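You operate a simulated robot arm through the tools that you are given. There is no shell and no other tool.

You run a simulated robot arm. Do the job below in one go: nothing can be reset, and whatever is moved stays where it is left.

Task
Test the hardness of the orange pad on top of the 20 mm steel block.
Fine: set the height on the job slip and lock it; block in the middle of the slide, pad on it, slide in, then hold the load lever down till the meter reads.

Only the result counts: the job must be done as asked and must still hold three seconds after the hand-in. Knocking over, shifting, dropping, spilling or breaking anything else fails it.

Robot
A 6-joint arm with a two-finger gripper, fixed in place. Base frame: the origin is at the foot of the arm, x ahead of it, y to its left, z up. Lengths are in m, angles in rad, forces in N, time in s.
With the tool pointing down near the work surface it reaches from about 0.3 to 0.68 m from the base axis. Its first joint turns from -1.152 to 1.152 rad. Payload 2.45 kg.
The tool frame sits at the grasp point between the pads (the TCP): z along the fingers, y along the line on which they close. The tips reach 0.03 m beyond it. The gripper opens to 0.106 m. The gripper's body begins 0.079 m behind the TCP.
Orientation is that of the tool frame in the base frame, as [roll, pitch, yaw] about the fixed x, y, z axes, in that order (R = Rz(yaw) Ry(pitch) Rx(roll)). With the fingers straight down and closing along the base's y, the tool's x points along the base's -x, its y along +y and its z along -z.

Tools
- The arm moves only by the tool send_rows. Its argument "plan" is a list of rows, each a list of 7 numbers: the turn, a rotation vector about the tool's x, y, z in rad, then the shift along the tool's x, y, z in m, then the finger opening in m, from 0 to 0.106. In form: [[rx, ry, rz, x, y, z, gripper], ...]. A call has 1 to 20 rows; each row shifts and turns the commanded pose from where the row before left it, along the tool's axes as they then stand. Rows are played at 5 a second. More than 0.05 m and 0.15 rad between two rows, or a gripper value outside its range, and nothing of the call is played. Where a pose cannot be reached the arm comes as near as it can. A force on the tool above 50 N (or 10 N above the force at the start of the call, whichever is more), or a blocked arm, ends the call early, and 0.2 s more pass. Each finger travels about 0.153 m/s and halts on what it meets, pressing with about 20 N; the grip force reading is that of the motor and also rises with nothing between the fingers. The clock runs only during rows and for 0.2 s after the last one: add rows that do not move to give the fingers time. It gives the time, the measured TCP pose, the force on the tool (base axes), the opening and the grip force at its end, in the units of the frame above (readings bear some noise), with the torque about the TCP (base axes, N m) and any sound that the robot's microphone picked up, and new pictures: "pictures" is both (left out), scene, wrist or none.
- Cameras (640 x 400 px; columns grow to the right, rows downward): "scene" is fixed at [0.0598, 0.4092, 1.4215]; the picture's right is [-0.78, -0.63, 0.00], its down [-0.26, 0.33, -0.91] and it looks along [0.57, -0.71, -0.42] (base axes); focal length 250 px, centre (320, 200). "wrist" rides on the gripper at [0.076, -0.002, -0.106] in the tool frame; the picture's right is [0.02, 1.00, 0.00], its down [-0.78, 0.02, -0.62] and it looks along [-0.62, 0.01, 0.78] (tool axes); focal length 247 px, centre (320, 200).
- measure_at(camera, pixels): for up to 12 pixels [column, row] of the newest picture of that camera ("zoom" is the newest enlarged one), the place [x, y, z] in the base frame of the surface seen there, good to about 0.003 m. No time passes.
- inspect(camera, box): a new picture of the part [left, top, right, bottom] of that camera's present view, enlarged. No time passes.
- sign_off(): hands the job in; it is judged then, once.

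Open the gripper and draw the arm clear of the work before you hand the job in, unless the task says otherwise.

The tools are called after "Request:" as a command line: name --pt "numbers of a row" for each row, then --argument value for the rest, lists and objects as JSON in quotes. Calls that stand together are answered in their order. send_rows: Moves the arm, as the interface text tells. Its arguments: {"type":"object","properties":{"plan":{"type":"array"},"pictures":{"type":"string","enum":["both","scene","wrist","none"]}},"required":["plan"]} The other tools are called the same way: measure_at (camera, pixels) gives the place of the surface under pixels of a picture; inspect (camera, box) takes an enlarged picture of a part of a camera's view; sign_off () hands the job in.

At the start:

```text
time: 0.0
eef_pos: [0.2971, 0.0529, 1.3626]
tool_rot: [3.141, 0.001, 3.141]
contact_force: [-0.4, -0.5, 0.2]
wrist_torque: [-0.01, 0.01, -0.01]
opening: 0.106
finger_force: 0.1
```

scene: 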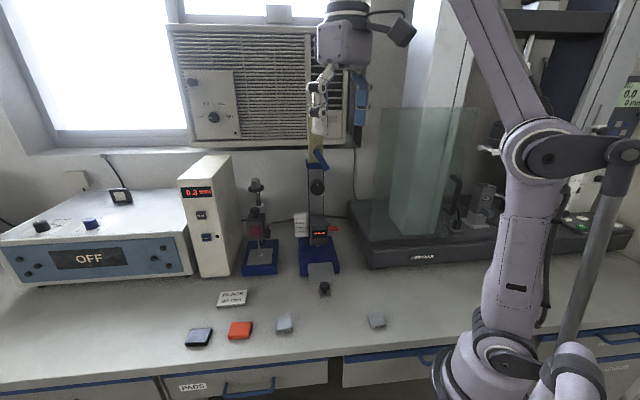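
wrist: 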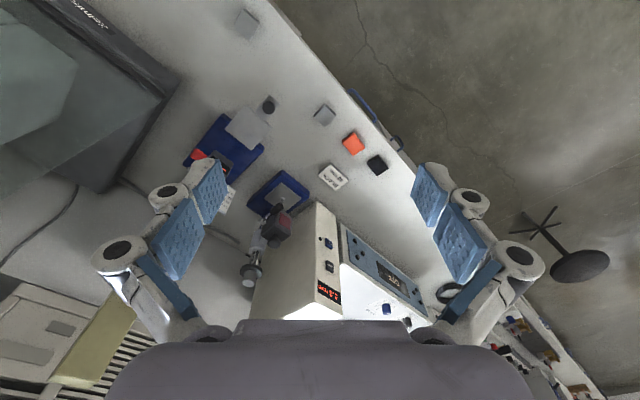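

I start by enlarging the work area: the stand with the blue base near scene (320,240), the job slips, and the pads/blocks near (285,325).

Request:
inspect --camera "scene" --box '[270, 140, 390, 300]'

Request:
inspect --camera "scene" --box '[170, 270, 400, 360]'

Request:
inspect --camera "wrist" --box '[170, 80, 410, 230]'

Request:
inspect --camera "scene" --box '[170, 140, 290, 300]'

```text
2.50 times, centred on (330, 220) of scene
```

zoom: 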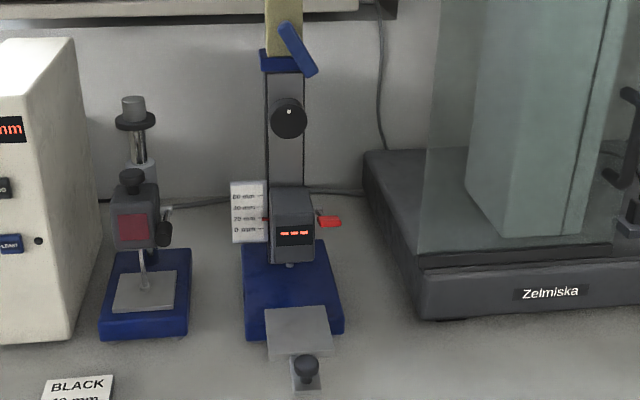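

```text
2.78 times, centred on (285, 315) of scene
```

zoom: 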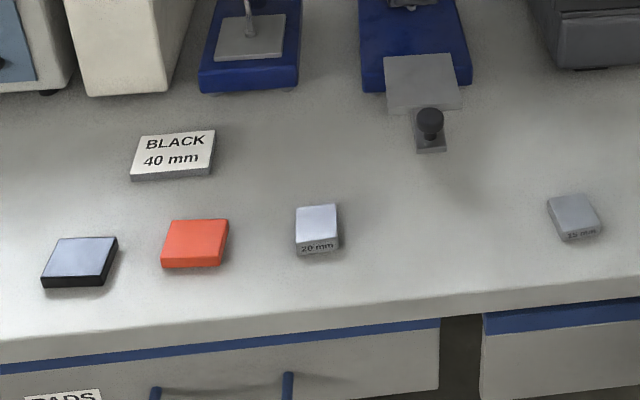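

```text
2.67 times, centred on (290, 155) of wrist
```

zoom: 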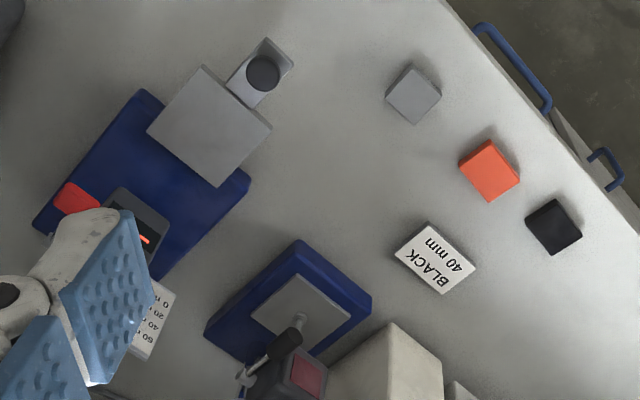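

```text
2.50 times, centred on (230, 220) of scene
```

zoom: 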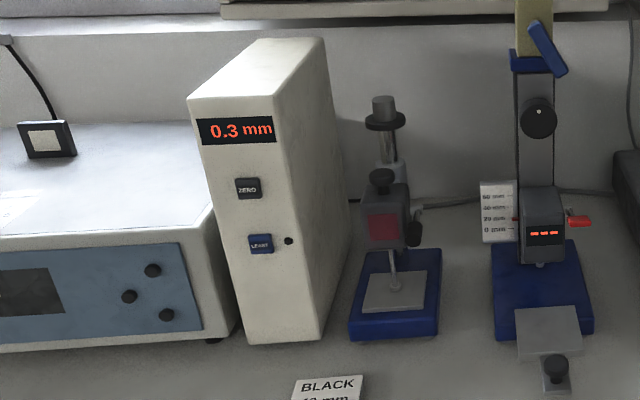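

The slip at (233,298) reads "BLACK 40 mm", which is not obviously the orange pad's slip, so I look closer at it, at the stand's details, and elsewhere for another slip.

Request:
inspect --camera "scene" --box '[205, 280, 265, 318]'

Request:
inspect --camera "scene" --box '[285, 200, 350, 255]'

Request:
inspect --camera "scene" --box '[295, 130, 345, 210]'

Request:
inspect --camera "scene" --box '[440, 80, 640, 260]'

Request:
inspect --camera "scene" --box '[0, 160, 200, 400]'

Request:
inspect --camera "scene" --box '[160, 330, 420, 400]'

Request:
inspect --camera "wrist" --box '[420, 200, 640, 400]'

Request:
inspect --camera "wrist" --box '[300, 150, 360, 200]'

```text
10.53 times, centred on (235, 299) of scene
```

zoom: 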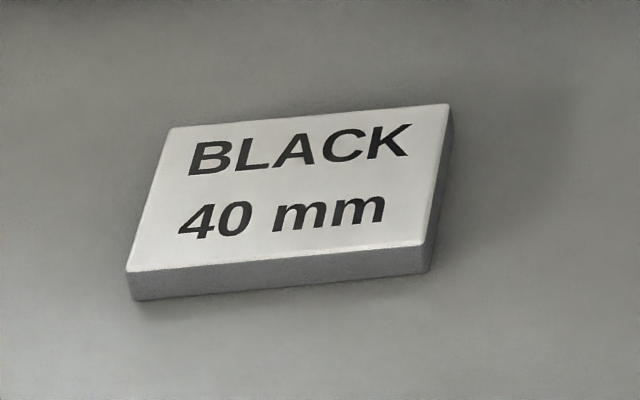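

```text
7.27 times, centred on (318, 228) of scene
```

zoom: 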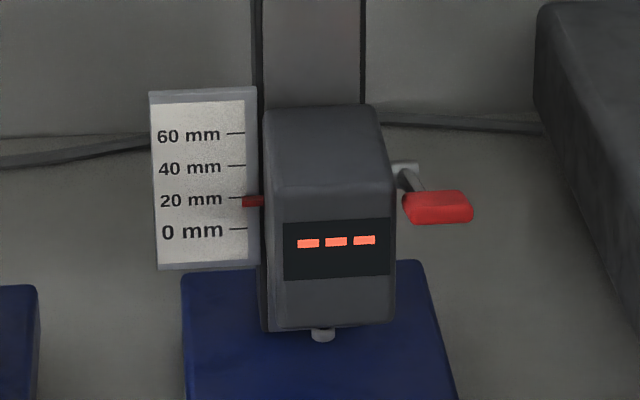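

```text
5.00 times, centred on (320, 170) of scene
```

zoom: 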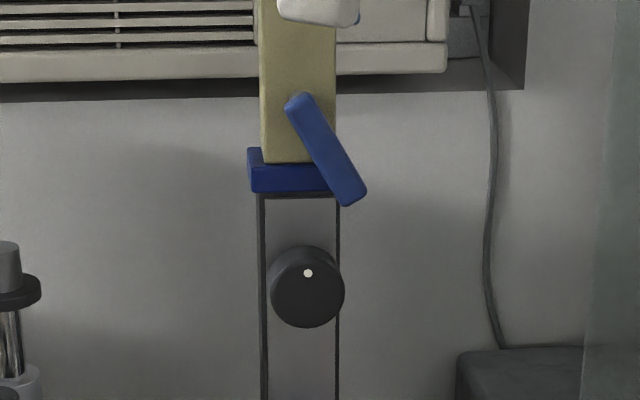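

```text
2.22 times, centred on (540, 170) of scene
```

zoom: 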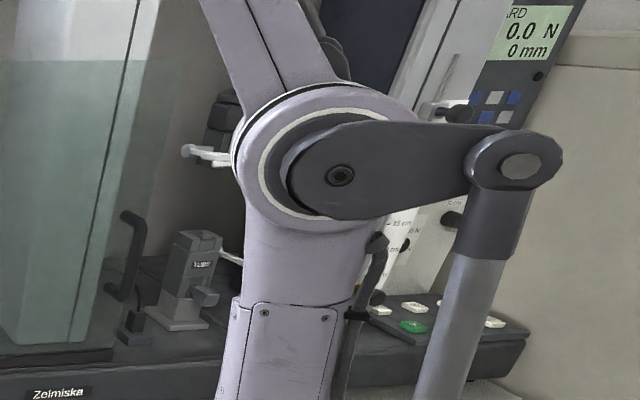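

```text
1.67 times, centred on (100, 280) of scene
```

zoom: 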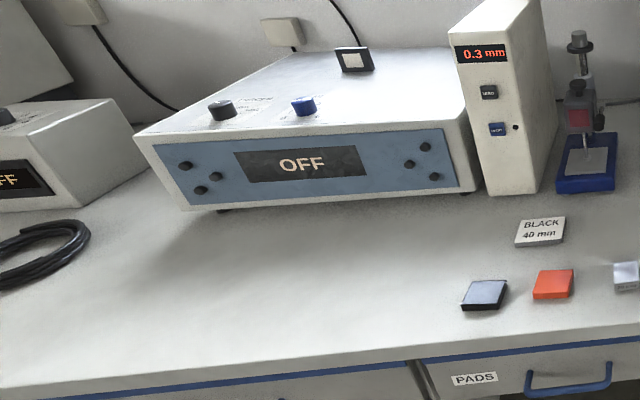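

```text
2.46 times, centred on (290, 365) of scene
```

zoom: 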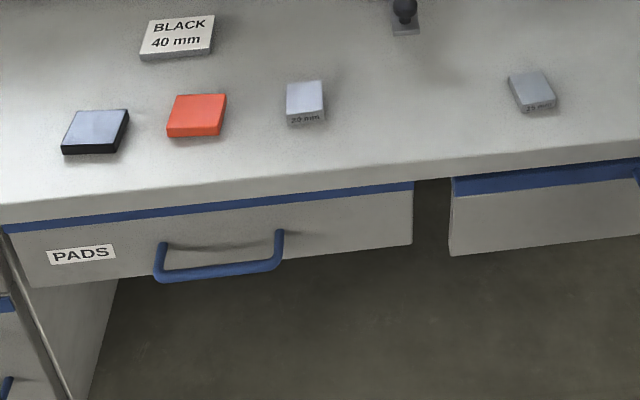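

```text
2.00 times, centred on (530, 300) of wrist
```

zoom: 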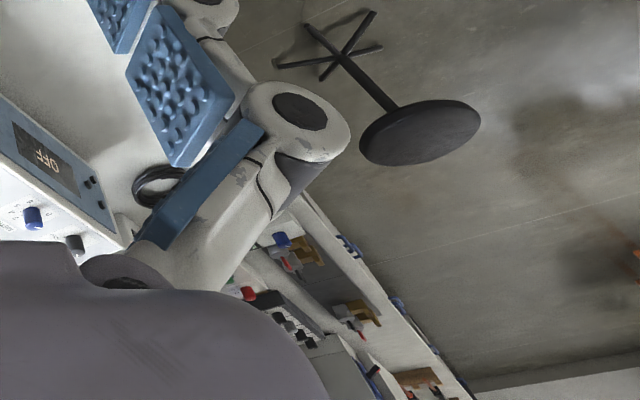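

```text
8.00 times, centred on (330, 175) of wrist
```

zoom: 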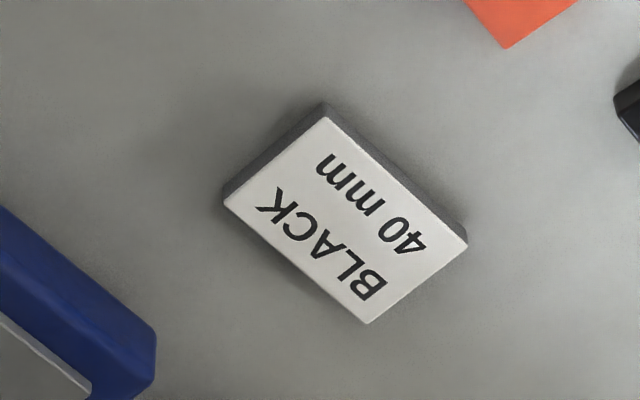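

No other slip is visible yet. I measure the slip, pads, blocks, slide, knob and stand positions to map the area.

Request:
measure_at --camera "scene" --pixels '[[233, 298], [222, 293], [246, 291], [244, 302], [219, 305], [228, 315], [240, 330], [198, 337], [284, 323], [377, 320], [324, 287], [320, 270]]'

Request:
measure_at --camera "scene" --pixels '[[317, 187], [320, 159], [330, 170], [332, 229], [318, 234], [318, 216], [302, 228], [310, 158], [305, 270], [338, 265], [314, 200], [328, 223]]'

Request:
measure_at --camera "wrist" --pixels '[[331, 177], [354, 144], [376, 165], [324, 115], [246, 23], [246, 125], [268, 105], [313, 163], [341, 166], [347, 180], [328, 192]]'

```text
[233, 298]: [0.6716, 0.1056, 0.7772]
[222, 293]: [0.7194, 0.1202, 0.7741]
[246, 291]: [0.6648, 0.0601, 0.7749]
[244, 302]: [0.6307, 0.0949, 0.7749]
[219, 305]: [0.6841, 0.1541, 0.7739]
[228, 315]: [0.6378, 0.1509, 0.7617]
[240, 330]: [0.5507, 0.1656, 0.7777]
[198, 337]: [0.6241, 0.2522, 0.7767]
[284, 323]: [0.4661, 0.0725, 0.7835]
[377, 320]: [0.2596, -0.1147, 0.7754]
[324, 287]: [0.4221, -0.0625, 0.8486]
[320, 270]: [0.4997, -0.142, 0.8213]
```

```text
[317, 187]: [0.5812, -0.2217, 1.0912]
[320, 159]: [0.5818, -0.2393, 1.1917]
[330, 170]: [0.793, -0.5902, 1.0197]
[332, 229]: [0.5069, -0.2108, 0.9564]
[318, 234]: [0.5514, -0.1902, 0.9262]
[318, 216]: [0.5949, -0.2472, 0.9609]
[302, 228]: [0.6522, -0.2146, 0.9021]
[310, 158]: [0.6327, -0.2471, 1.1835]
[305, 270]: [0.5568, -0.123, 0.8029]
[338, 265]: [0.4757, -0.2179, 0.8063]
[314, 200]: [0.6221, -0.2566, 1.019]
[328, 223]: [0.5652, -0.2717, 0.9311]
```

```text
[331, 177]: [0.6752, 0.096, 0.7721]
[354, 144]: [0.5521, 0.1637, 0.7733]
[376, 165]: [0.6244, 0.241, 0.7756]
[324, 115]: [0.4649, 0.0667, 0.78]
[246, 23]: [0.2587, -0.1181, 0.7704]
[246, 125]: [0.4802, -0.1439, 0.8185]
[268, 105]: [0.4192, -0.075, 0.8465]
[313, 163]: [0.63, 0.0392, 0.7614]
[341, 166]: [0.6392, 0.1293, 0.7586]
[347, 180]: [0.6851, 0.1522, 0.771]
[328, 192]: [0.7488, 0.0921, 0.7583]
```

The slip (top z≈0.775, about 80×50×14 mm) shows only the black pad's height; the stand (knob at (317,187), blue lever (325,165), red lever (332,229), slide knob (324,287)) sits turned about 45°. I turn the tool toward the stand and lower it to view it from the front.

Request:
send_rows --pt "0 0 0.13 0 0 0.035 0.106" --pt "0 0 0.13 0 0 0.035 0.106" --pt "0 0 0.13 0 0 0.035 0.106" --pt "0 0 0.13 0 0 0.035 0.106" --pt "0 0 0.13 0 0 0.035 0.106" --pt "0 0 0.13 0 0 0.035 0.106" --pt "0 -0.13 0 0 0 0 0.106" --pt "0 -0.13 0 0 0 0 0.106" --pt "0 -0.13 0 0 0 0 0.106" --pt "0 0 0 0 0 0 0.106"

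```text
time: 2.2
eef_pos: [0.2963, 0.0522, 1.1527]
tool_rot: [3.142, 0.394, 2.362]
contact_force: [-0.6, 0.3, 0.0]
wrist_torque: [0.03, 0.05, 0.03]
opening: 0.1061
finger_force: 0.1
```

scene: 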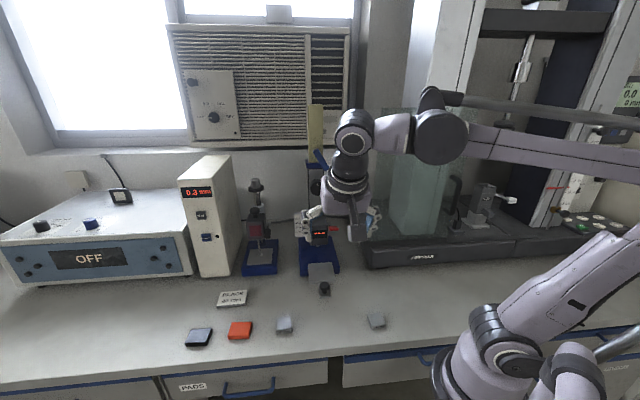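
wrist: 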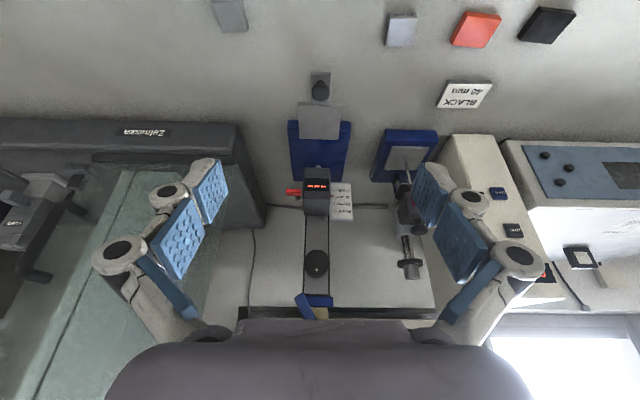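

The wrist view (upside down) now shows the stand front-on, with knob at (317,263), display (317,185), red lever (294,192) and blue lever (305,305). I enlarge these and measure.

Request:
inspect --camera "wrist" --box '[260, 160, 380, 235]'

Request:
inspect --camera "wrist" --box '[270, 230, 370, 325]'

Request:
inspect --camera "wrist" --box '[270, 60, 370, 190]'

Request:
measure_at --camera "wrist" --pixels '[[317, 263], [317, 185], [294, 192], [317, 172], [341, 196], [303, 300], [320, 302], [320, 120], [320, 90], [293, 130], [347, 130], [317, 225]]'

Request:
inspect --camera "scene" --box '[290, 90, 350, 190]'

```text
5.33 times, centred on (320, 198) of wrist
```

zoom: 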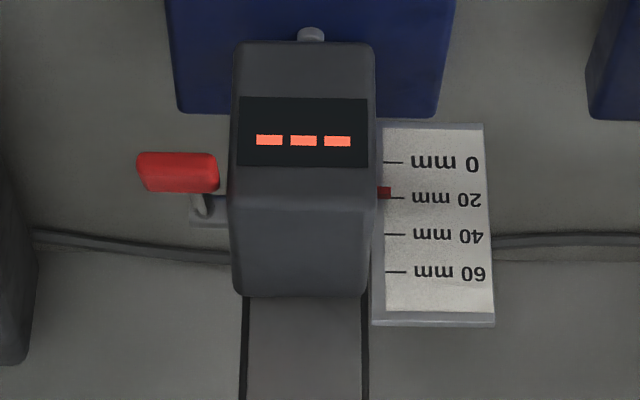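

```text
4.21 times, centred on (320, 278) of wrist
```

zoom: 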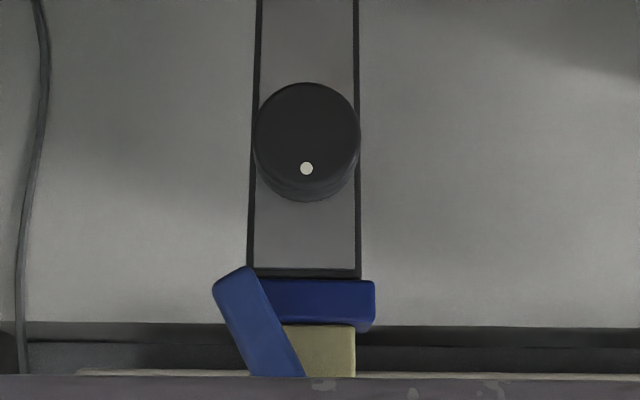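

```text
3.08 times, centred on (320, 125) of wrist
```

zoom: 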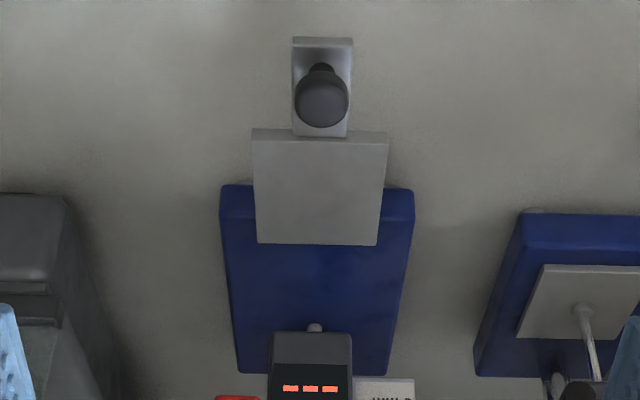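

```text
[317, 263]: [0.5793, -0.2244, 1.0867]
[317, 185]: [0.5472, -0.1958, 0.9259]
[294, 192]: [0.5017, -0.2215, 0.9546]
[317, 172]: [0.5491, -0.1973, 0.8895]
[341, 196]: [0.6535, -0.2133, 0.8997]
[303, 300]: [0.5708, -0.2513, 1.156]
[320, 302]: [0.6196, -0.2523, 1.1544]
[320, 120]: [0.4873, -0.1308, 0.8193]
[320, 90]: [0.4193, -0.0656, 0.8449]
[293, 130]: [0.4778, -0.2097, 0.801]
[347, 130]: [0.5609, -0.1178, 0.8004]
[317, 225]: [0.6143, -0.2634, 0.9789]
```

```text
4.00 times, centred on (320, 140) of scene
```

zoom: 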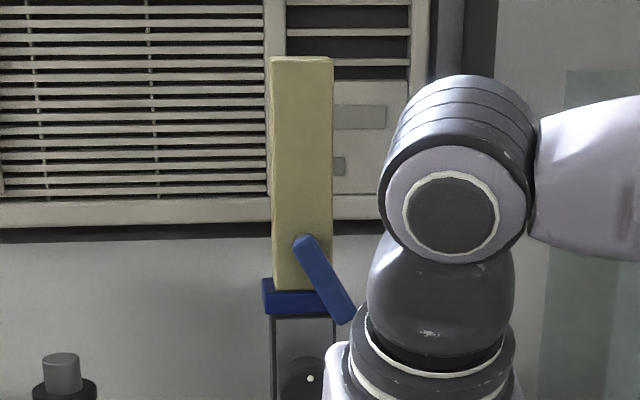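

Head pointer reads about 20 mm on the scale at wrist (341,196); knob with white dot, blue lever (tilted) on the column collar and red paddle on the head. I check the labels on both steel blocks and on the pads.

Request:
inspect --camera "scene" --box '[265, 305, 305, 345]'

Request:
inspect --camera "scene" --box '[357, 300, 397, 340]'

Request:
inspect --camera "scene" --box '[180, 310, 260, 360]'

Request:
inspect --camera "wrist" --box '[380, 0, 580, 125]'

Request:
measure_at --camera "scene" --pixels '[[277, 316], [290, 316], [291, 328], [276, 329], [277, 334], [233, 322], [252, 322], [249, 336], [229, 338], [260, 345], [270, 300], [300, 340]]'

```text
10.00 times, centred on (285, 325) of scene
```

zoom: 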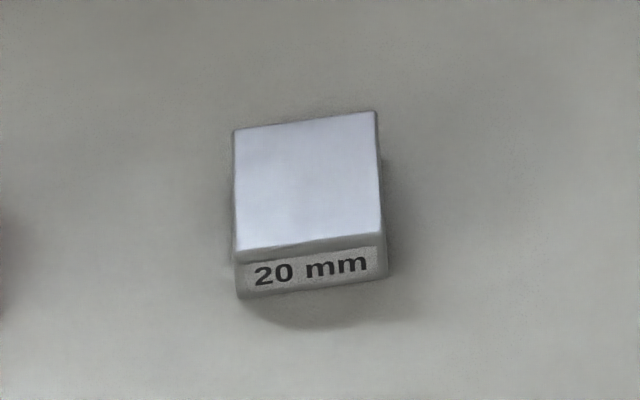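

```text
10.00 times, centred on (377, 320) of scene
```

zoom: 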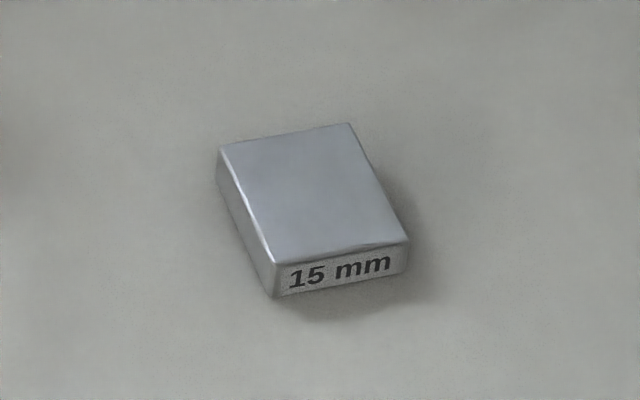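

```text
8.00 times, centred on (220, 335) of scene
```

zoom: 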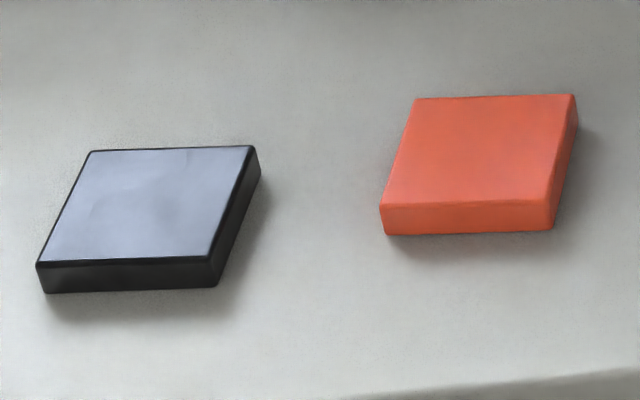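

```text
3.20 times, centred on (480, 62) of wrist
```

zoom: 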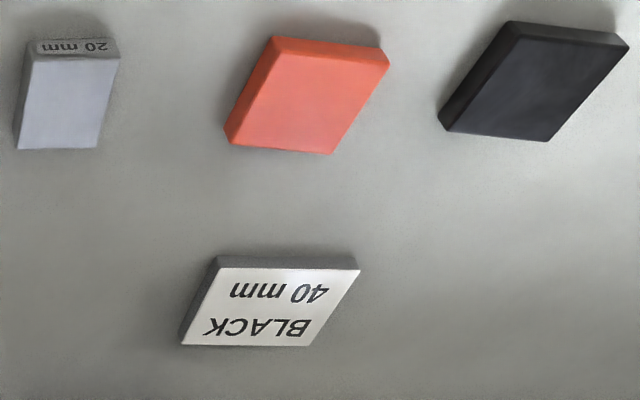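

```text
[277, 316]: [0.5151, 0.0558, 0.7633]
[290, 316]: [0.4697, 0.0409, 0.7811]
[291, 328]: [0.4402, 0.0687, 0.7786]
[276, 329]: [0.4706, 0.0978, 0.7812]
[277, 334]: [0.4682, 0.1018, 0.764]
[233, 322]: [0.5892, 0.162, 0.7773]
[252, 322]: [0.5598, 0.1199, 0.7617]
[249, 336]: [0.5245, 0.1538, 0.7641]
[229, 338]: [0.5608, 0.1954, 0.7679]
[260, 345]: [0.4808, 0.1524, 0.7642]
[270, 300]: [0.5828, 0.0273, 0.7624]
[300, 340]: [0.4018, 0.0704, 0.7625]
```

Block labels read: "20 mm" at scene (284,323), "15 mm" at (377,320). I suspect the slip's other side holds the orange pad's height, so I check clearances around the slip (white box, thickness gauge) before lifting it.

Request:
measure_at --camera "scene" --pixels '[[197, 275], [232, 270], [210, 200], [232, 160], [181, 180], [244, 272], [276, 270], [262, 245], [256, 200], [248, 230], [264, 230], [205, 155]]'

Request:
measure_at --camera "wrist" --pixels '[[444, 106], [465, 108], [484, 108], [492, 84], [448, 81], [437, 107], [470, 82], [460, 95], [480, 95], [452, 95]]'

```text
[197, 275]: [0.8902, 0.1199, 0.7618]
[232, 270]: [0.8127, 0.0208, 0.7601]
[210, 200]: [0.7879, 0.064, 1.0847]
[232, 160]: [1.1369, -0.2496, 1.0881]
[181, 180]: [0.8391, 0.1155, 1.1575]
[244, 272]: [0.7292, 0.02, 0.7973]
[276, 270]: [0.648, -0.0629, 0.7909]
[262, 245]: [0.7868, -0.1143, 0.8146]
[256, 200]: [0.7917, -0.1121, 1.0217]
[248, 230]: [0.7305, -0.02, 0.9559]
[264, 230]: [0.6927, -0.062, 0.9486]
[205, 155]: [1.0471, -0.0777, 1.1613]
```

```text
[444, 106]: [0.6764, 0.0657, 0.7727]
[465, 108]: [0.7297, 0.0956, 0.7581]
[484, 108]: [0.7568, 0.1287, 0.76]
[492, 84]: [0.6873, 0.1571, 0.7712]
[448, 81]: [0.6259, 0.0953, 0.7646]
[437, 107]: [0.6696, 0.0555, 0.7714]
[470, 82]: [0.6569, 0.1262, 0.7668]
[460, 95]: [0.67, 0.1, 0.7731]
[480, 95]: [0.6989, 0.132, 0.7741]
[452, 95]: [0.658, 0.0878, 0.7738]
```

Clearances around the slip are fine (white box starts x≥0.78). I straighten the tool, turn it so the fingers close across the slip's short side, with the camera behind.

Request:
send_rows --pt "0 0.13 0 0 0 0 0.106" --pt "0 0.13 0 0 0 0 0.106" --pt "0 0.134 0 0 0 0 0.106" --pt "0 0 -0.14 0 0 0 0.106" --pt "0 0 -0.14 0 0 0 0.106" --pt "0 0 -0.14 0 0 0 0.106" --pt "0 0 -0.14 0 0 0 0.106" --pt "0 0 -0.14 0 0 0 0.106" --pt "0 0 -0.14 0 0 0 0.106" --pt "0 0 -0.14 0 0 0 0.106" --pt "0 0 -0.14 0 0 0 0.106" --pt "0 0 -0.14 0 0 0 0.106" --pt "0 0 -0.14 0 0 0 0.106" --pt "0 0 -0.14 0 0 0 0.106" --pt "0 0 -0.025 0 0 0 0.106" --pt "0 0 0 0 0 0 0.106" --pictures "none"

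```text
time: 5.6
eef_pos: [0.2976, 0.0519, 1.1539]
tool_rot: [3.141, 0.002, -2.354]
contact_force: [-1.1, -0.2, 0.3]
wrist_torque: [0.01, -0.01, 0.02]
opening: 0.1059
finger_force: 0.0
```

Now I move toward a point short of and above the slip for a close view.

Request:
send_rows --pt "0 0 0 -0.0291 -0.0277 0.0218 0.106" --pt "0 0 0 -0.0291 -0.0277 0.0218 0.106" --pt "0 0 0 -0.0291 -0.0277 0.0218 0.106" --pt "0 0 0 -0.0291 -0.0277 0.0218 0.106" --pt "0 0 0 -0.0291 -0.0277 0.0218 0.106" --pt "0 0 0 -0.0291 -0.0277 0.0218 0.106" --pt "0 0 0 -0.0291 -0.0277 0.0218 0.106" --pt "0 0 0 -0.0291 -0.0277 0.0218 0.106" --pt "0 0 0 0 0 0 0.106"

```text
time: 7.6
eef_pos: [0.6198, 0.0608, 0.9771]
tool_rot: [3.139, -0.001, -2.357]
contact_force: [0.0, 1.0, 1.2]
wrist_torque: [0.0, 0.01, -0.01]
opening: 0.1058
finger_force: 0.0
```

scene: 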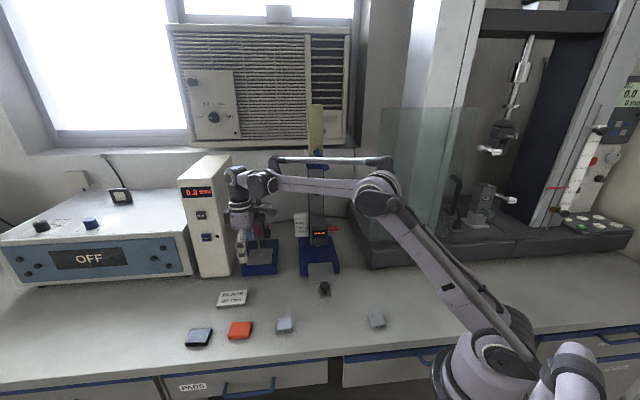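
wrist: 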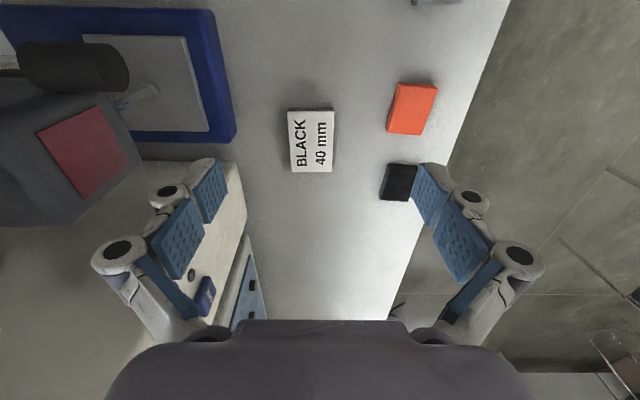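

The slip is at wrist (312,140), square to the fingers. I measure its corners and the nearest gauge parts at left.

Request:
measure_at --camera "wrist" --pixels '[[289, 113], [332, 112], [331, 170], [293, 170], [312, 140], [120, 70], [85, 150], [130, 150], [232, 130], [60, 110], [312, 105], [350, 140]]'

Request:
inspect --camera "wrist" --box '[260, 90, 360, 190]'

```text
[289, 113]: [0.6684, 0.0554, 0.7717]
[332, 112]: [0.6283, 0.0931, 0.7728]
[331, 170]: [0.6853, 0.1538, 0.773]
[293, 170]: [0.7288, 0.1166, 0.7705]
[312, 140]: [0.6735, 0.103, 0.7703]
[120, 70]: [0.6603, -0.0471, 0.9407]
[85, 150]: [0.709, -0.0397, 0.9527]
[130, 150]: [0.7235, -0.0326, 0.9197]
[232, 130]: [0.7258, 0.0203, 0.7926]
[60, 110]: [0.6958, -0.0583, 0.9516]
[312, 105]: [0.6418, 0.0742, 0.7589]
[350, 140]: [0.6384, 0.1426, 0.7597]
```

```text
4.00 times, centred on (310, 140) of wrist
```

zoom: 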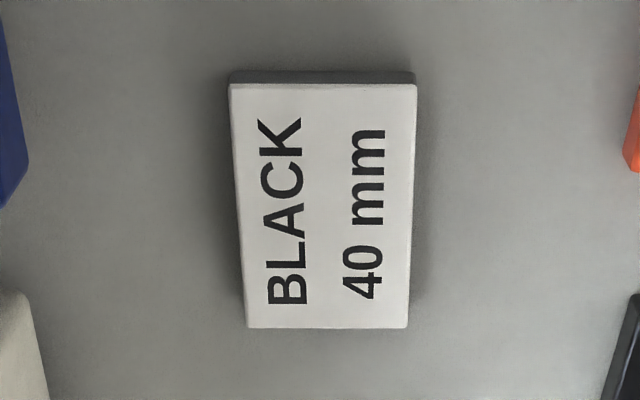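

Slip centre ≈(0.678,0.105), long axis ≈46°. I move over it (grip point slightly toward the near end) and go down to z≈0.85 with the fingers at 0.085.

Request:
send_rows --pt "0 0 0 -0.0284 -0.005 0.02 0.085" --pt "0 0 0 -0.0284 -0.005 0.02 0.085" --pt "0 0 0 0 0 0.04 0.085" --pt "0 0 0 0 0 0.04 0.085" --pt "0 0 0 0 0 0 0.085"

```text
time: 8.8
eef_pos: [0.6645, 0.0936, 0.8553]
tool_rot: [3.139, -0.001, -2.356]
contact_force: [-0.1, -0.3, -0.1]
wrist_torque: [-0.01, 0.01, -0.02]
opening: 0.085
finger_force: 0.1
```

scene: 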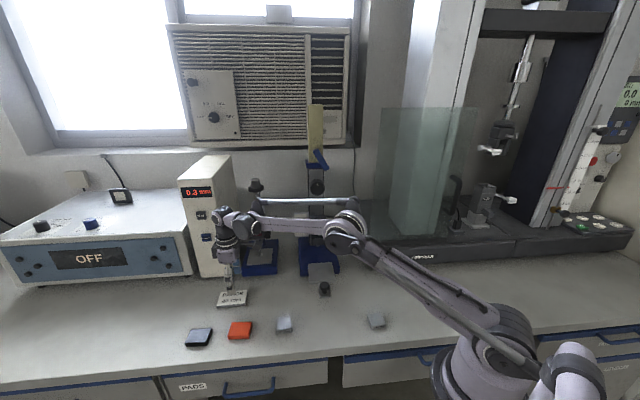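
wrist: 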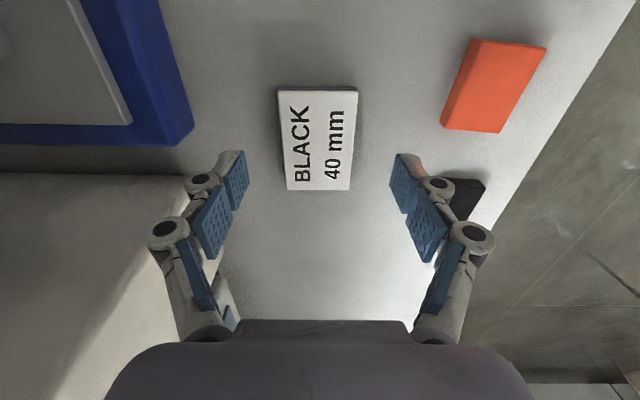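

The slip is centred between the fingers (slip x≈319, tips 233/403). I go down to z≈0.793 and close on it.

Request:
send_rows --pt "0 0 0 0 0 0.03 0.085" --pt "0 0 0 0 0 0.02 0.085" --pt "0 0 0 0 0 0.011 0.085" --pt "0 0 0 0 0 0 0.085" --pt "0 0 0 0 0 0 0.06" --pt "0 0 0 0 0 0 0.045" --pt "0 0 0 0 0 0 0.045" --pt "0 0 0 0 0 0 0.045" --pictures "wrist"

```text
time: 10.6
eef_pos: [0.6647, 0.0938, 0.7959]
tool_rot: [3.138, 0.0, -2.357]
contact_force: [0.1, 0.5, 0.4]
wrist_torque: [0.01, 0.03, -0.01]
opening: 0.0589
finger_force: 20.2
```

wrist: 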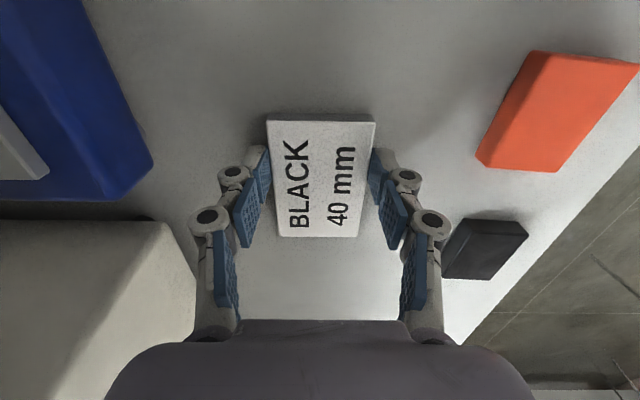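

The fingers hold the slip at 0.0589 with 20 N. I lift it straight up about 12 cm.

Request:
send_rows --pt "0 0 0 0 0 -0.01 0.045" --pt "0 0 0 0 0 -0.02 0.045" --pt "0 0 0 0 0 -0.03 0.045" --pt "0 0 0 0 0 -0.03 0.045" --pt "0 0 0 0 0 -0.03 0.045" --pt "0 0 0 0 0 0 0.045"

```text
time: 12.0
eef_pos: [0.6653, 0.0934, 0.9166]
tool_rot: [3.139, 0.0, -2.355]
contact_force: [-0.5, 0.2, 0.3]
wrist_torque: [-0.01, -0.01, 0.0]
opening: 0.059
finger_force: 20.1
```

scene: 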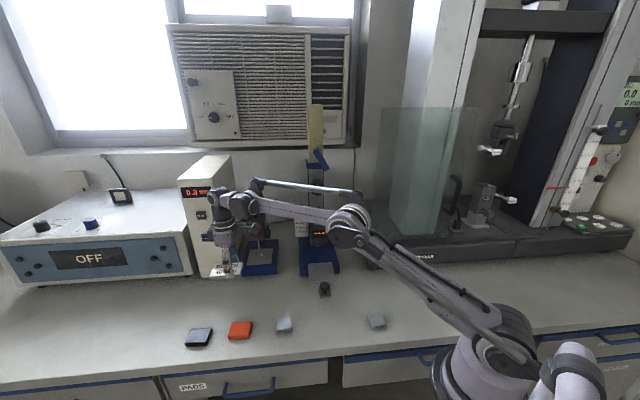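
wrist: 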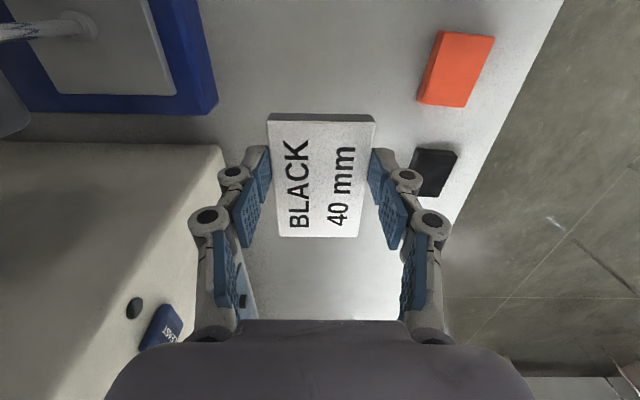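

The slip lifts cleanly, and the table under it is bare. I carry it back to free space near (0.40,0.12,1.10), then I will tilt it so its underside faces the scene camera.

Request:
send_rows --pt "0 0 0 0.021 0.0258 -0.0229 0.045" --pt "0 0 0 0.021 0.0258 -0.0229 0.045" --pt "0 0 0 0.021 0.0258 -0.0229 0.045" --pt "0 0 0 0.021 0.0258 -0.0229 0.045" --pt "0 0 0 0.021 0.0258 -0.0229 0.045" --pt "0 0 0 0.021 0.0258 -0.0229 0.045" --pt "0 0 0 0.021 0.0258 -0.0229 0.045" --pt "0 0 0 0.021 0.0258 -0.0229 0.045" --pt "-0.1 -0.1 0 0 0 0 0.045" --pt "-0.1 -0.1 0 0 0 0 0.045" --pt "-0.1 -0.1 0 0 0 0 0.045" --pt "-0.1 -0.1 0 0 0 0 0.045" --pt "0 0 0 0 0 0 0.045" --pictures "scene"

```text
time: 14.8
eef_pos: [0.4005, 0.1216, 1.1005]
tool_rot: [2.714, 0.388, -2.445]
contact_force: [0.3, -0.4, -1.0]
wrist_torque: [0.0, 0.0, 0.0]
opening: 0.0592
finger_force: 19.9
```

scene: 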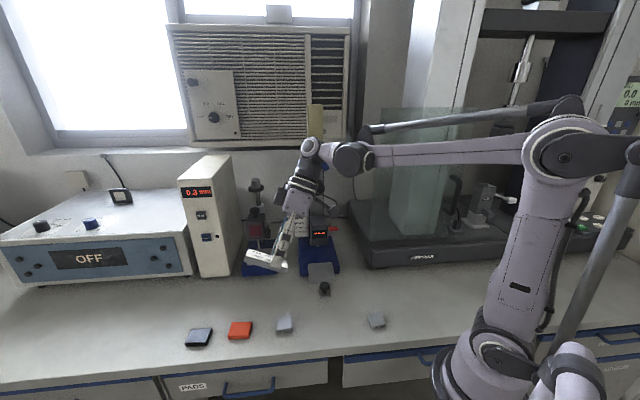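

The slip at scene (265,258) is tilting toward the camera. I continue tilting about 0.7 rad more in small steps.

Request:
send_rows --pt "-0.1 -0.1 0 0 0 0 0.045" --pt "-0.1 -0.1 0 0 0 0 0.045" --pt "-0.1 -0.1 0 0 0 0 0.045" --pt "-0.1 -0.1 0 0 0 0 0.045" --pt "-0.1 -0.1 0 0 0 0 0.045" --pt "0 0 0 0 0 0 0.045" --pictures "scene"

```text
time: 16.2
eef_pos: [0.4012, 0.12, 1.1012]
tool_rot: [1.974, 0.743, -2.861]
contact_force: [0.3, 0.0, -0.5]
wrist_torque: [0.02, 0.0, 0.0]
opening: 0.0593
finger_force: 20.2
```

scene: 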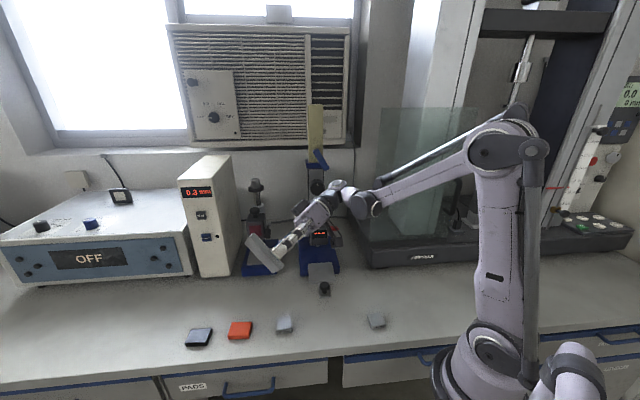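

I zoom on the slip's underside at scene (262,255).

Request:
inspect --camera "scene" --box '[235, 225, 305, 285]'

```text
6.67 times, centred on (270, 255) of scene
```

zoom: 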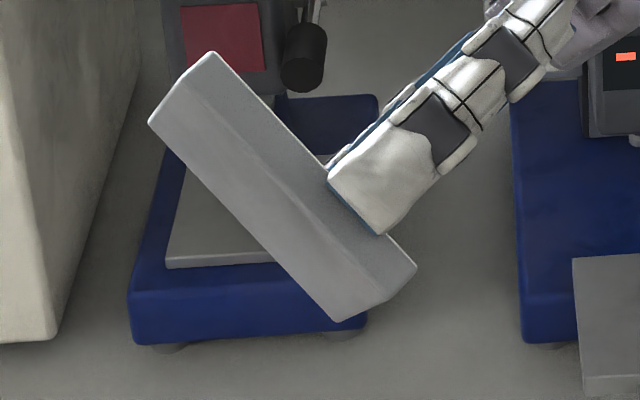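

Still oblique; the visible faces are plain so far. I tilt another 0.56 rad to see the underside properly.

Request:
send_rows --pt "-0.1 -0.1 0 0 0 0 0.045" --pt "-0.1 -0.1 0 0 0 0 0.045" --pt "-0.1 -0.1 0 0 0 0 0.045" --pt "-0.1 -0.1 0 0 0 0 0.045" --pt "0 0 0 0 0 0 0.045" --pictures "scene"

Request:
inspect --camera "scene" --box '[225, 205, 305, 275]'

```text
time: 17.4
eef_pos: [0.4007, 0.1199, 1.1008]
tool_rot: [1.194, 0.746, 2.879]
contact_force: [0.3, -0.6, -0.1]
wrist_torque: [0.0, -0.05, -0.02]
opening: 0.0594
finger_force: 20.3
```

scene: 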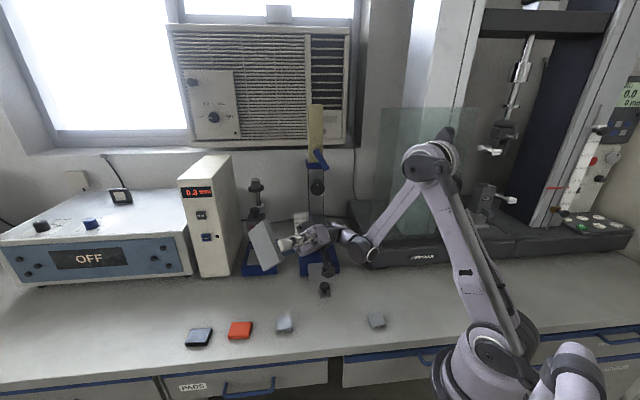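

```text
5.71 times, centred on (265, 240) of scene
```

zoom: 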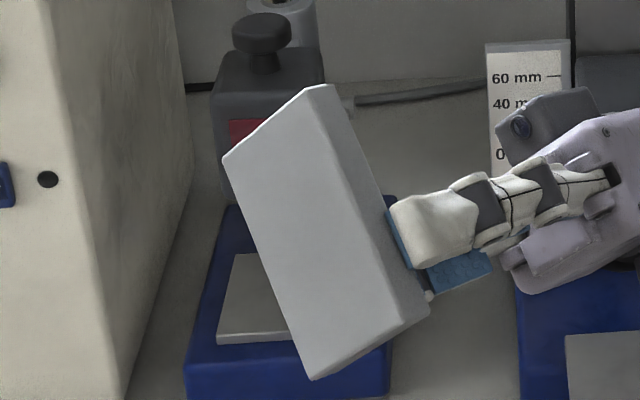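

The underside is blank, so it holds no other height. I put the slip back exactly: undo the tilt, then the carry.

Request:
send_rows --pt "0.1 0.1 0 0 0 0 0.045" --pt "0.1 0.1 0 0 0 0 0.045" --pt "0.1 0.1 0 0 0 0 0.045" --pt "0.1 0.1 0 0 0 0 0.045" --pt "0.1 0.1 0 0 0 0 0.045" --pt "0.1 0.1 0 0 0 0 0.045" --pt "0.1 0.1 0 0 0 0 0.045" --pt "0.1 0.1 0 0 0 0 0.045" --pt "0.1 0.1 0 0 0 0 0.045" --pt "0.1 0.1 0 0 0 0 0.045" --pt "0.1 0.1 0 0 0 0 0.045" --pt "0.1 0.1 0 0 0 0 0.045" --pt "0.1 0.1 0 0 0 0 0.045" --pt "0 0 0 0 0 0 0.045" --pictures "both"

```text
time: 20.4
eef_pos: [0.4012, 0.1209, 1.1005]
tool_rot: [3.14, -0.002, -2.355]
contact_force: [0.0, 1.2, -0.1]
wrist_torque: [-0.02, 0.02, 0.01]
opening: 0.0591
finger_force: 20.3
```

scene: 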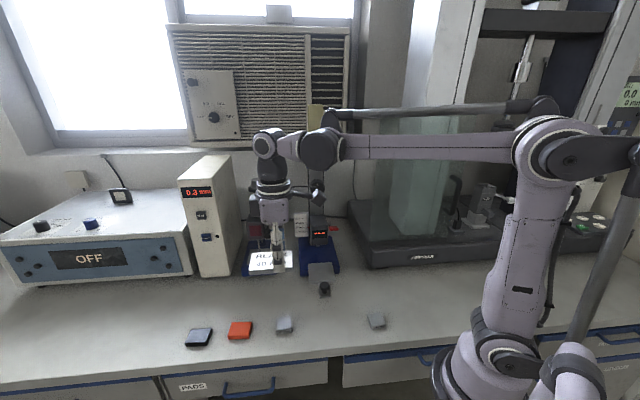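
wrist: 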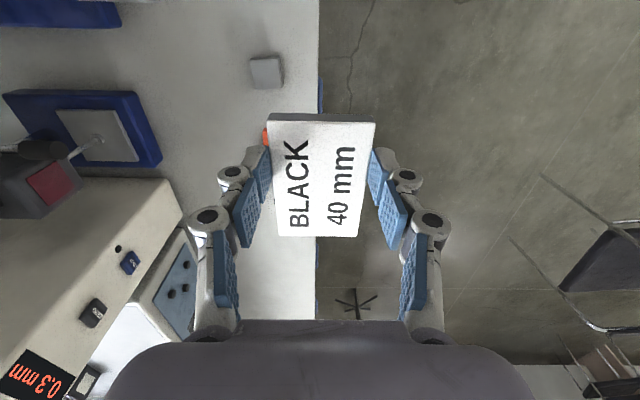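

The slip is unchanged in the grip. I carry it back over its place and set it down at the same height.

Request:
send_rows --pt "0 0 0 -0.021 -0.0258 0.0229 0.045" --pt "0 0 0 -0.021 -0.0258 0.0229 0.045" --pt "0 0 0 -0.021 -0.0258 0.0229 0.045" --pt "0 0 0 -0.021 -0.0258 0.0229 0.045" --pt "0 0 0 -0.021 -0.0258 0.0229 0.045" --pt "0 0 0 -0.021 -0.0258 0.0229 0.045" --pt "0 0 0 -0.021 -0.0258 0.0229 0.045" --pt "0 0 0 -0.021 -0.0258 0.0229 0.045" --pt "0 0 0 0 0 0.03 0.045" --pt "0 0 0 0 0 0.03 0.045" --pt "0 0 0 0 0 0.03 0.045" --pt "0 0 0 0 0 0.02 0.045" --pt "0 0 0 0 0 0.009 0.045" --pt "0 0 0 0 0 0 0.045" --pt "0 0 0 0 0 0 0.045" --pictures "wrist"

```text
time: 23.6
eef_pos: [0.664, 0.0939, 0.7975]
tool_rot: [3.137, 0.0, -2.358]
contact_force: [0.6, 0.4, -0.2]
wrist_torque: [-0.01, 0.02, 0.01]
opening: 0.0592
finger_force: 19.8
```

wrist: 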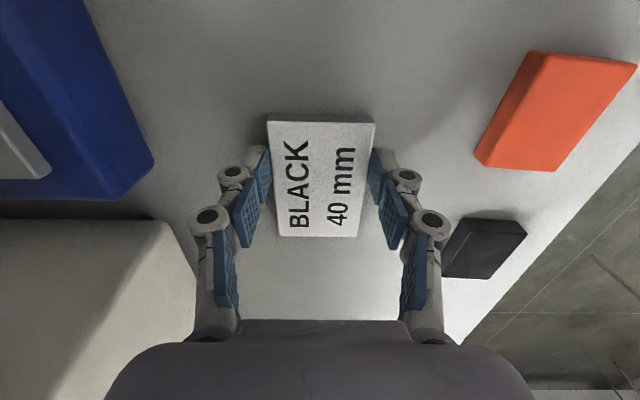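

The view matches the one before lifting; I lower the last millimetre, release slowly and rise.

Request:
send_rows --pt "0 0 0 0 0 0.001 0.045" --pt "0 0 0 0 0 0 0.062" --pt "0 0 0 0 0 0 0.075" --pt "0 0 0 0 0 0 0.085" --pt "0 0 0 0 0 -0.03 0.085" --pt "0 0 0 0 0 -0.04 0.085" --pt "0 0 0 0 0 -0.04 0.085" --pt "0 0 0 0 0 -0.04 0.085" --pt "0 0 0 0 0 0 0.085"

```text
time: 25.6
eef_pos: [0.6638, 0.0947, 0.9476]
tool_rot: [3.139, 0.002, -2.356]
contact_force: [0.5, 0.2, -0.1]
wrist_torque: [0.0, 0.02, -0.01]
opening: 0.085
finger_force: 0.0
```

scene: 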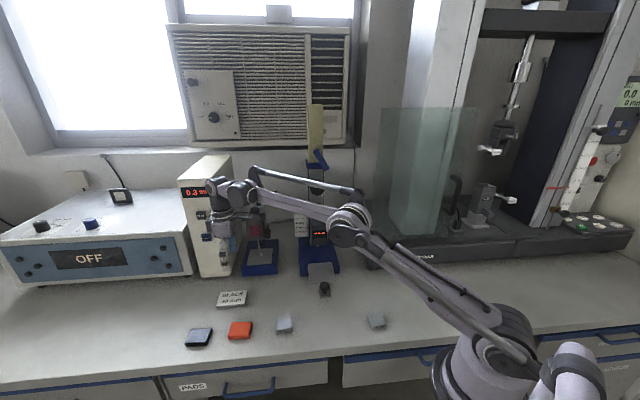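
wrist: 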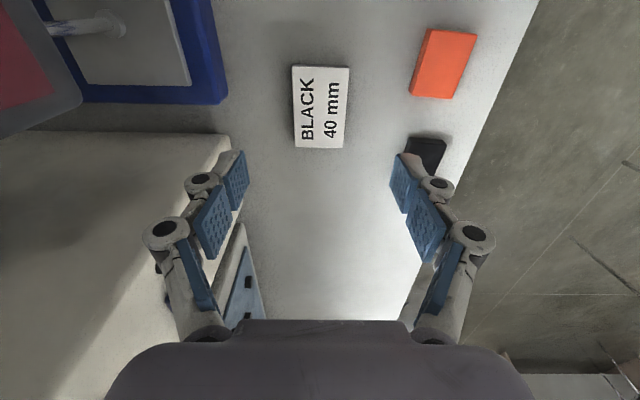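

The slip is back where it was. I look for another job slip: I measure the PADS drawer front and zoom in on text around the room from the scene camera.

Request:
measure_at --camera "scene" --pixels '[[192, 387], [248, 391], [228, 385], [272, 378], [160, 390], [330, 365], [300, 368], [250, 352], [340, 340], [150, 370], [320, 395], [100, 330]]'

Request:
inspect --camera "scene" --box '[0, 170, 130, 260]'

Request:
inspect --camera "scene" --box '[150, 370, 290, 400]'

Request:
inspect --camera "scene" --box '[470, 60, 640, 250]'

Request:
inspect --camera "scene" --box '[280, 130, 480, 280]'

```text
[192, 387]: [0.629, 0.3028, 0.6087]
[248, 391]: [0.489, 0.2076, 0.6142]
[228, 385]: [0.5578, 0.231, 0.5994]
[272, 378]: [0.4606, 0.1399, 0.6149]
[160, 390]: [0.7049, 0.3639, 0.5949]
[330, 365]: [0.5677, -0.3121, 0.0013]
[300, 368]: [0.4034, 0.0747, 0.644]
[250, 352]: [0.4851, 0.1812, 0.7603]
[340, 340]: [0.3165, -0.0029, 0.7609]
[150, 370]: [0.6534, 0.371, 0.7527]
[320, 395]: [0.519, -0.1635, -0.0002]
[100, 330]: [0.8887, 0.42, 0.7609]
```

```text
4.44 times, centred on (65, 215) of scene
```

zoom: 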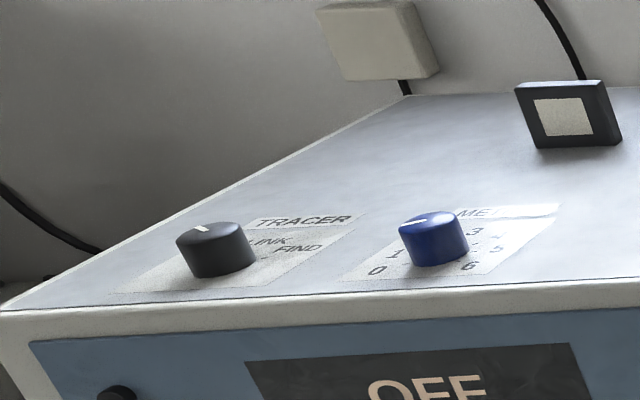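

```text
4.57 times, centred on (220, 385) of scene
```

zoom: 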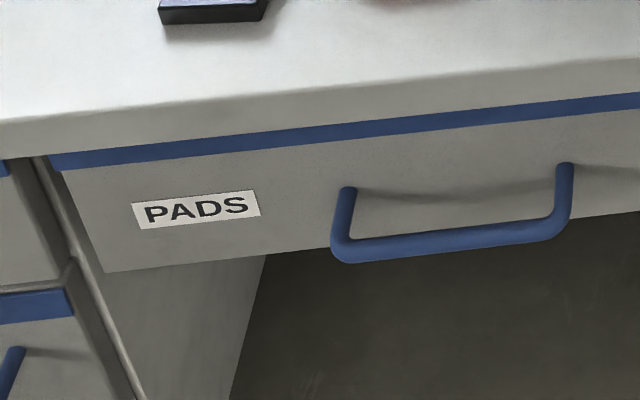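

```text
2.11 times, centred on (555, 155) of scene
```

zoom: 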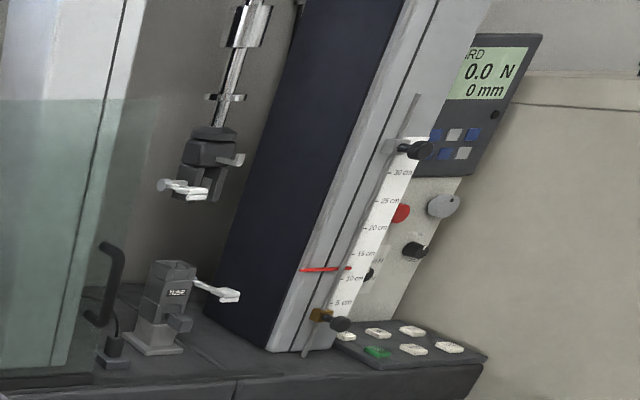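

```text
2.67 times, centred on (380, 205) of scene
```

zoom: 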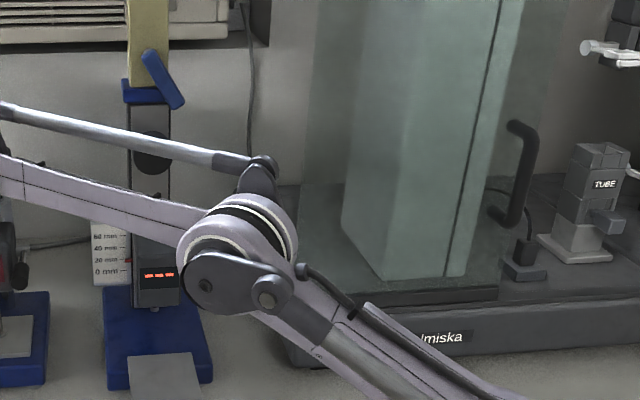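

The PADS drawer (front ≈(0.5,0.18,0.61)) may hold something, but first I survey the bench from above with the wrist camera for a second slip. I raise and retract the arm.

Request:
send_rows --pt "0 0 0 0.021 0.0258 -0.035 0.085" --pt "0 0 0 0.021 0.0258 -0.035 0.085" --pt "0 0 0 0.021 0.0258 -0.035 0.085" --pt "0 0 0 0.021 0.0258 -0.035 0.085" --pt "0 0 0 0.021 0.0258 -0.035 0.085" --pt "0 0 0 0.021 0.0258 -0.035 0.085" --pt "0 0 0 0.021 0.0258 -0.035 0.085" --pt "0 0 0 0.021 0.0258 -0.035 0.085" --pt "0 0 0 0 0 -0.03 0.085" --pt "0 0 0 0 0 -0.03 0.085" --pt "0 0 0 0 0 0 0.085" --pictures "both"

```text
time: 28.0
eef_pos: [0.4026, 0.1203, 1.2886]
tool_rot: [3.137, 0.0, -2.357]
contact_force: [-0.4, -0.9, 0.4]
wrist_torque: [0.0, 0.0, 0.0]
opening: 0.085
finger_force: 0.0
```

scene: 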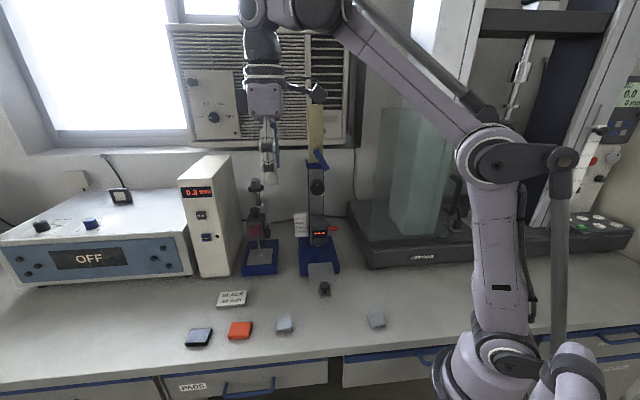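
wrist: 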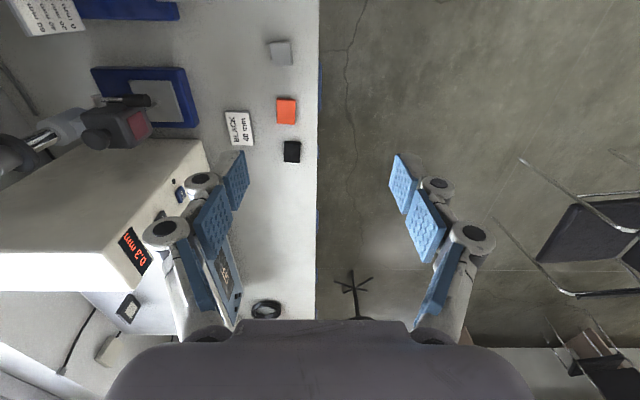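

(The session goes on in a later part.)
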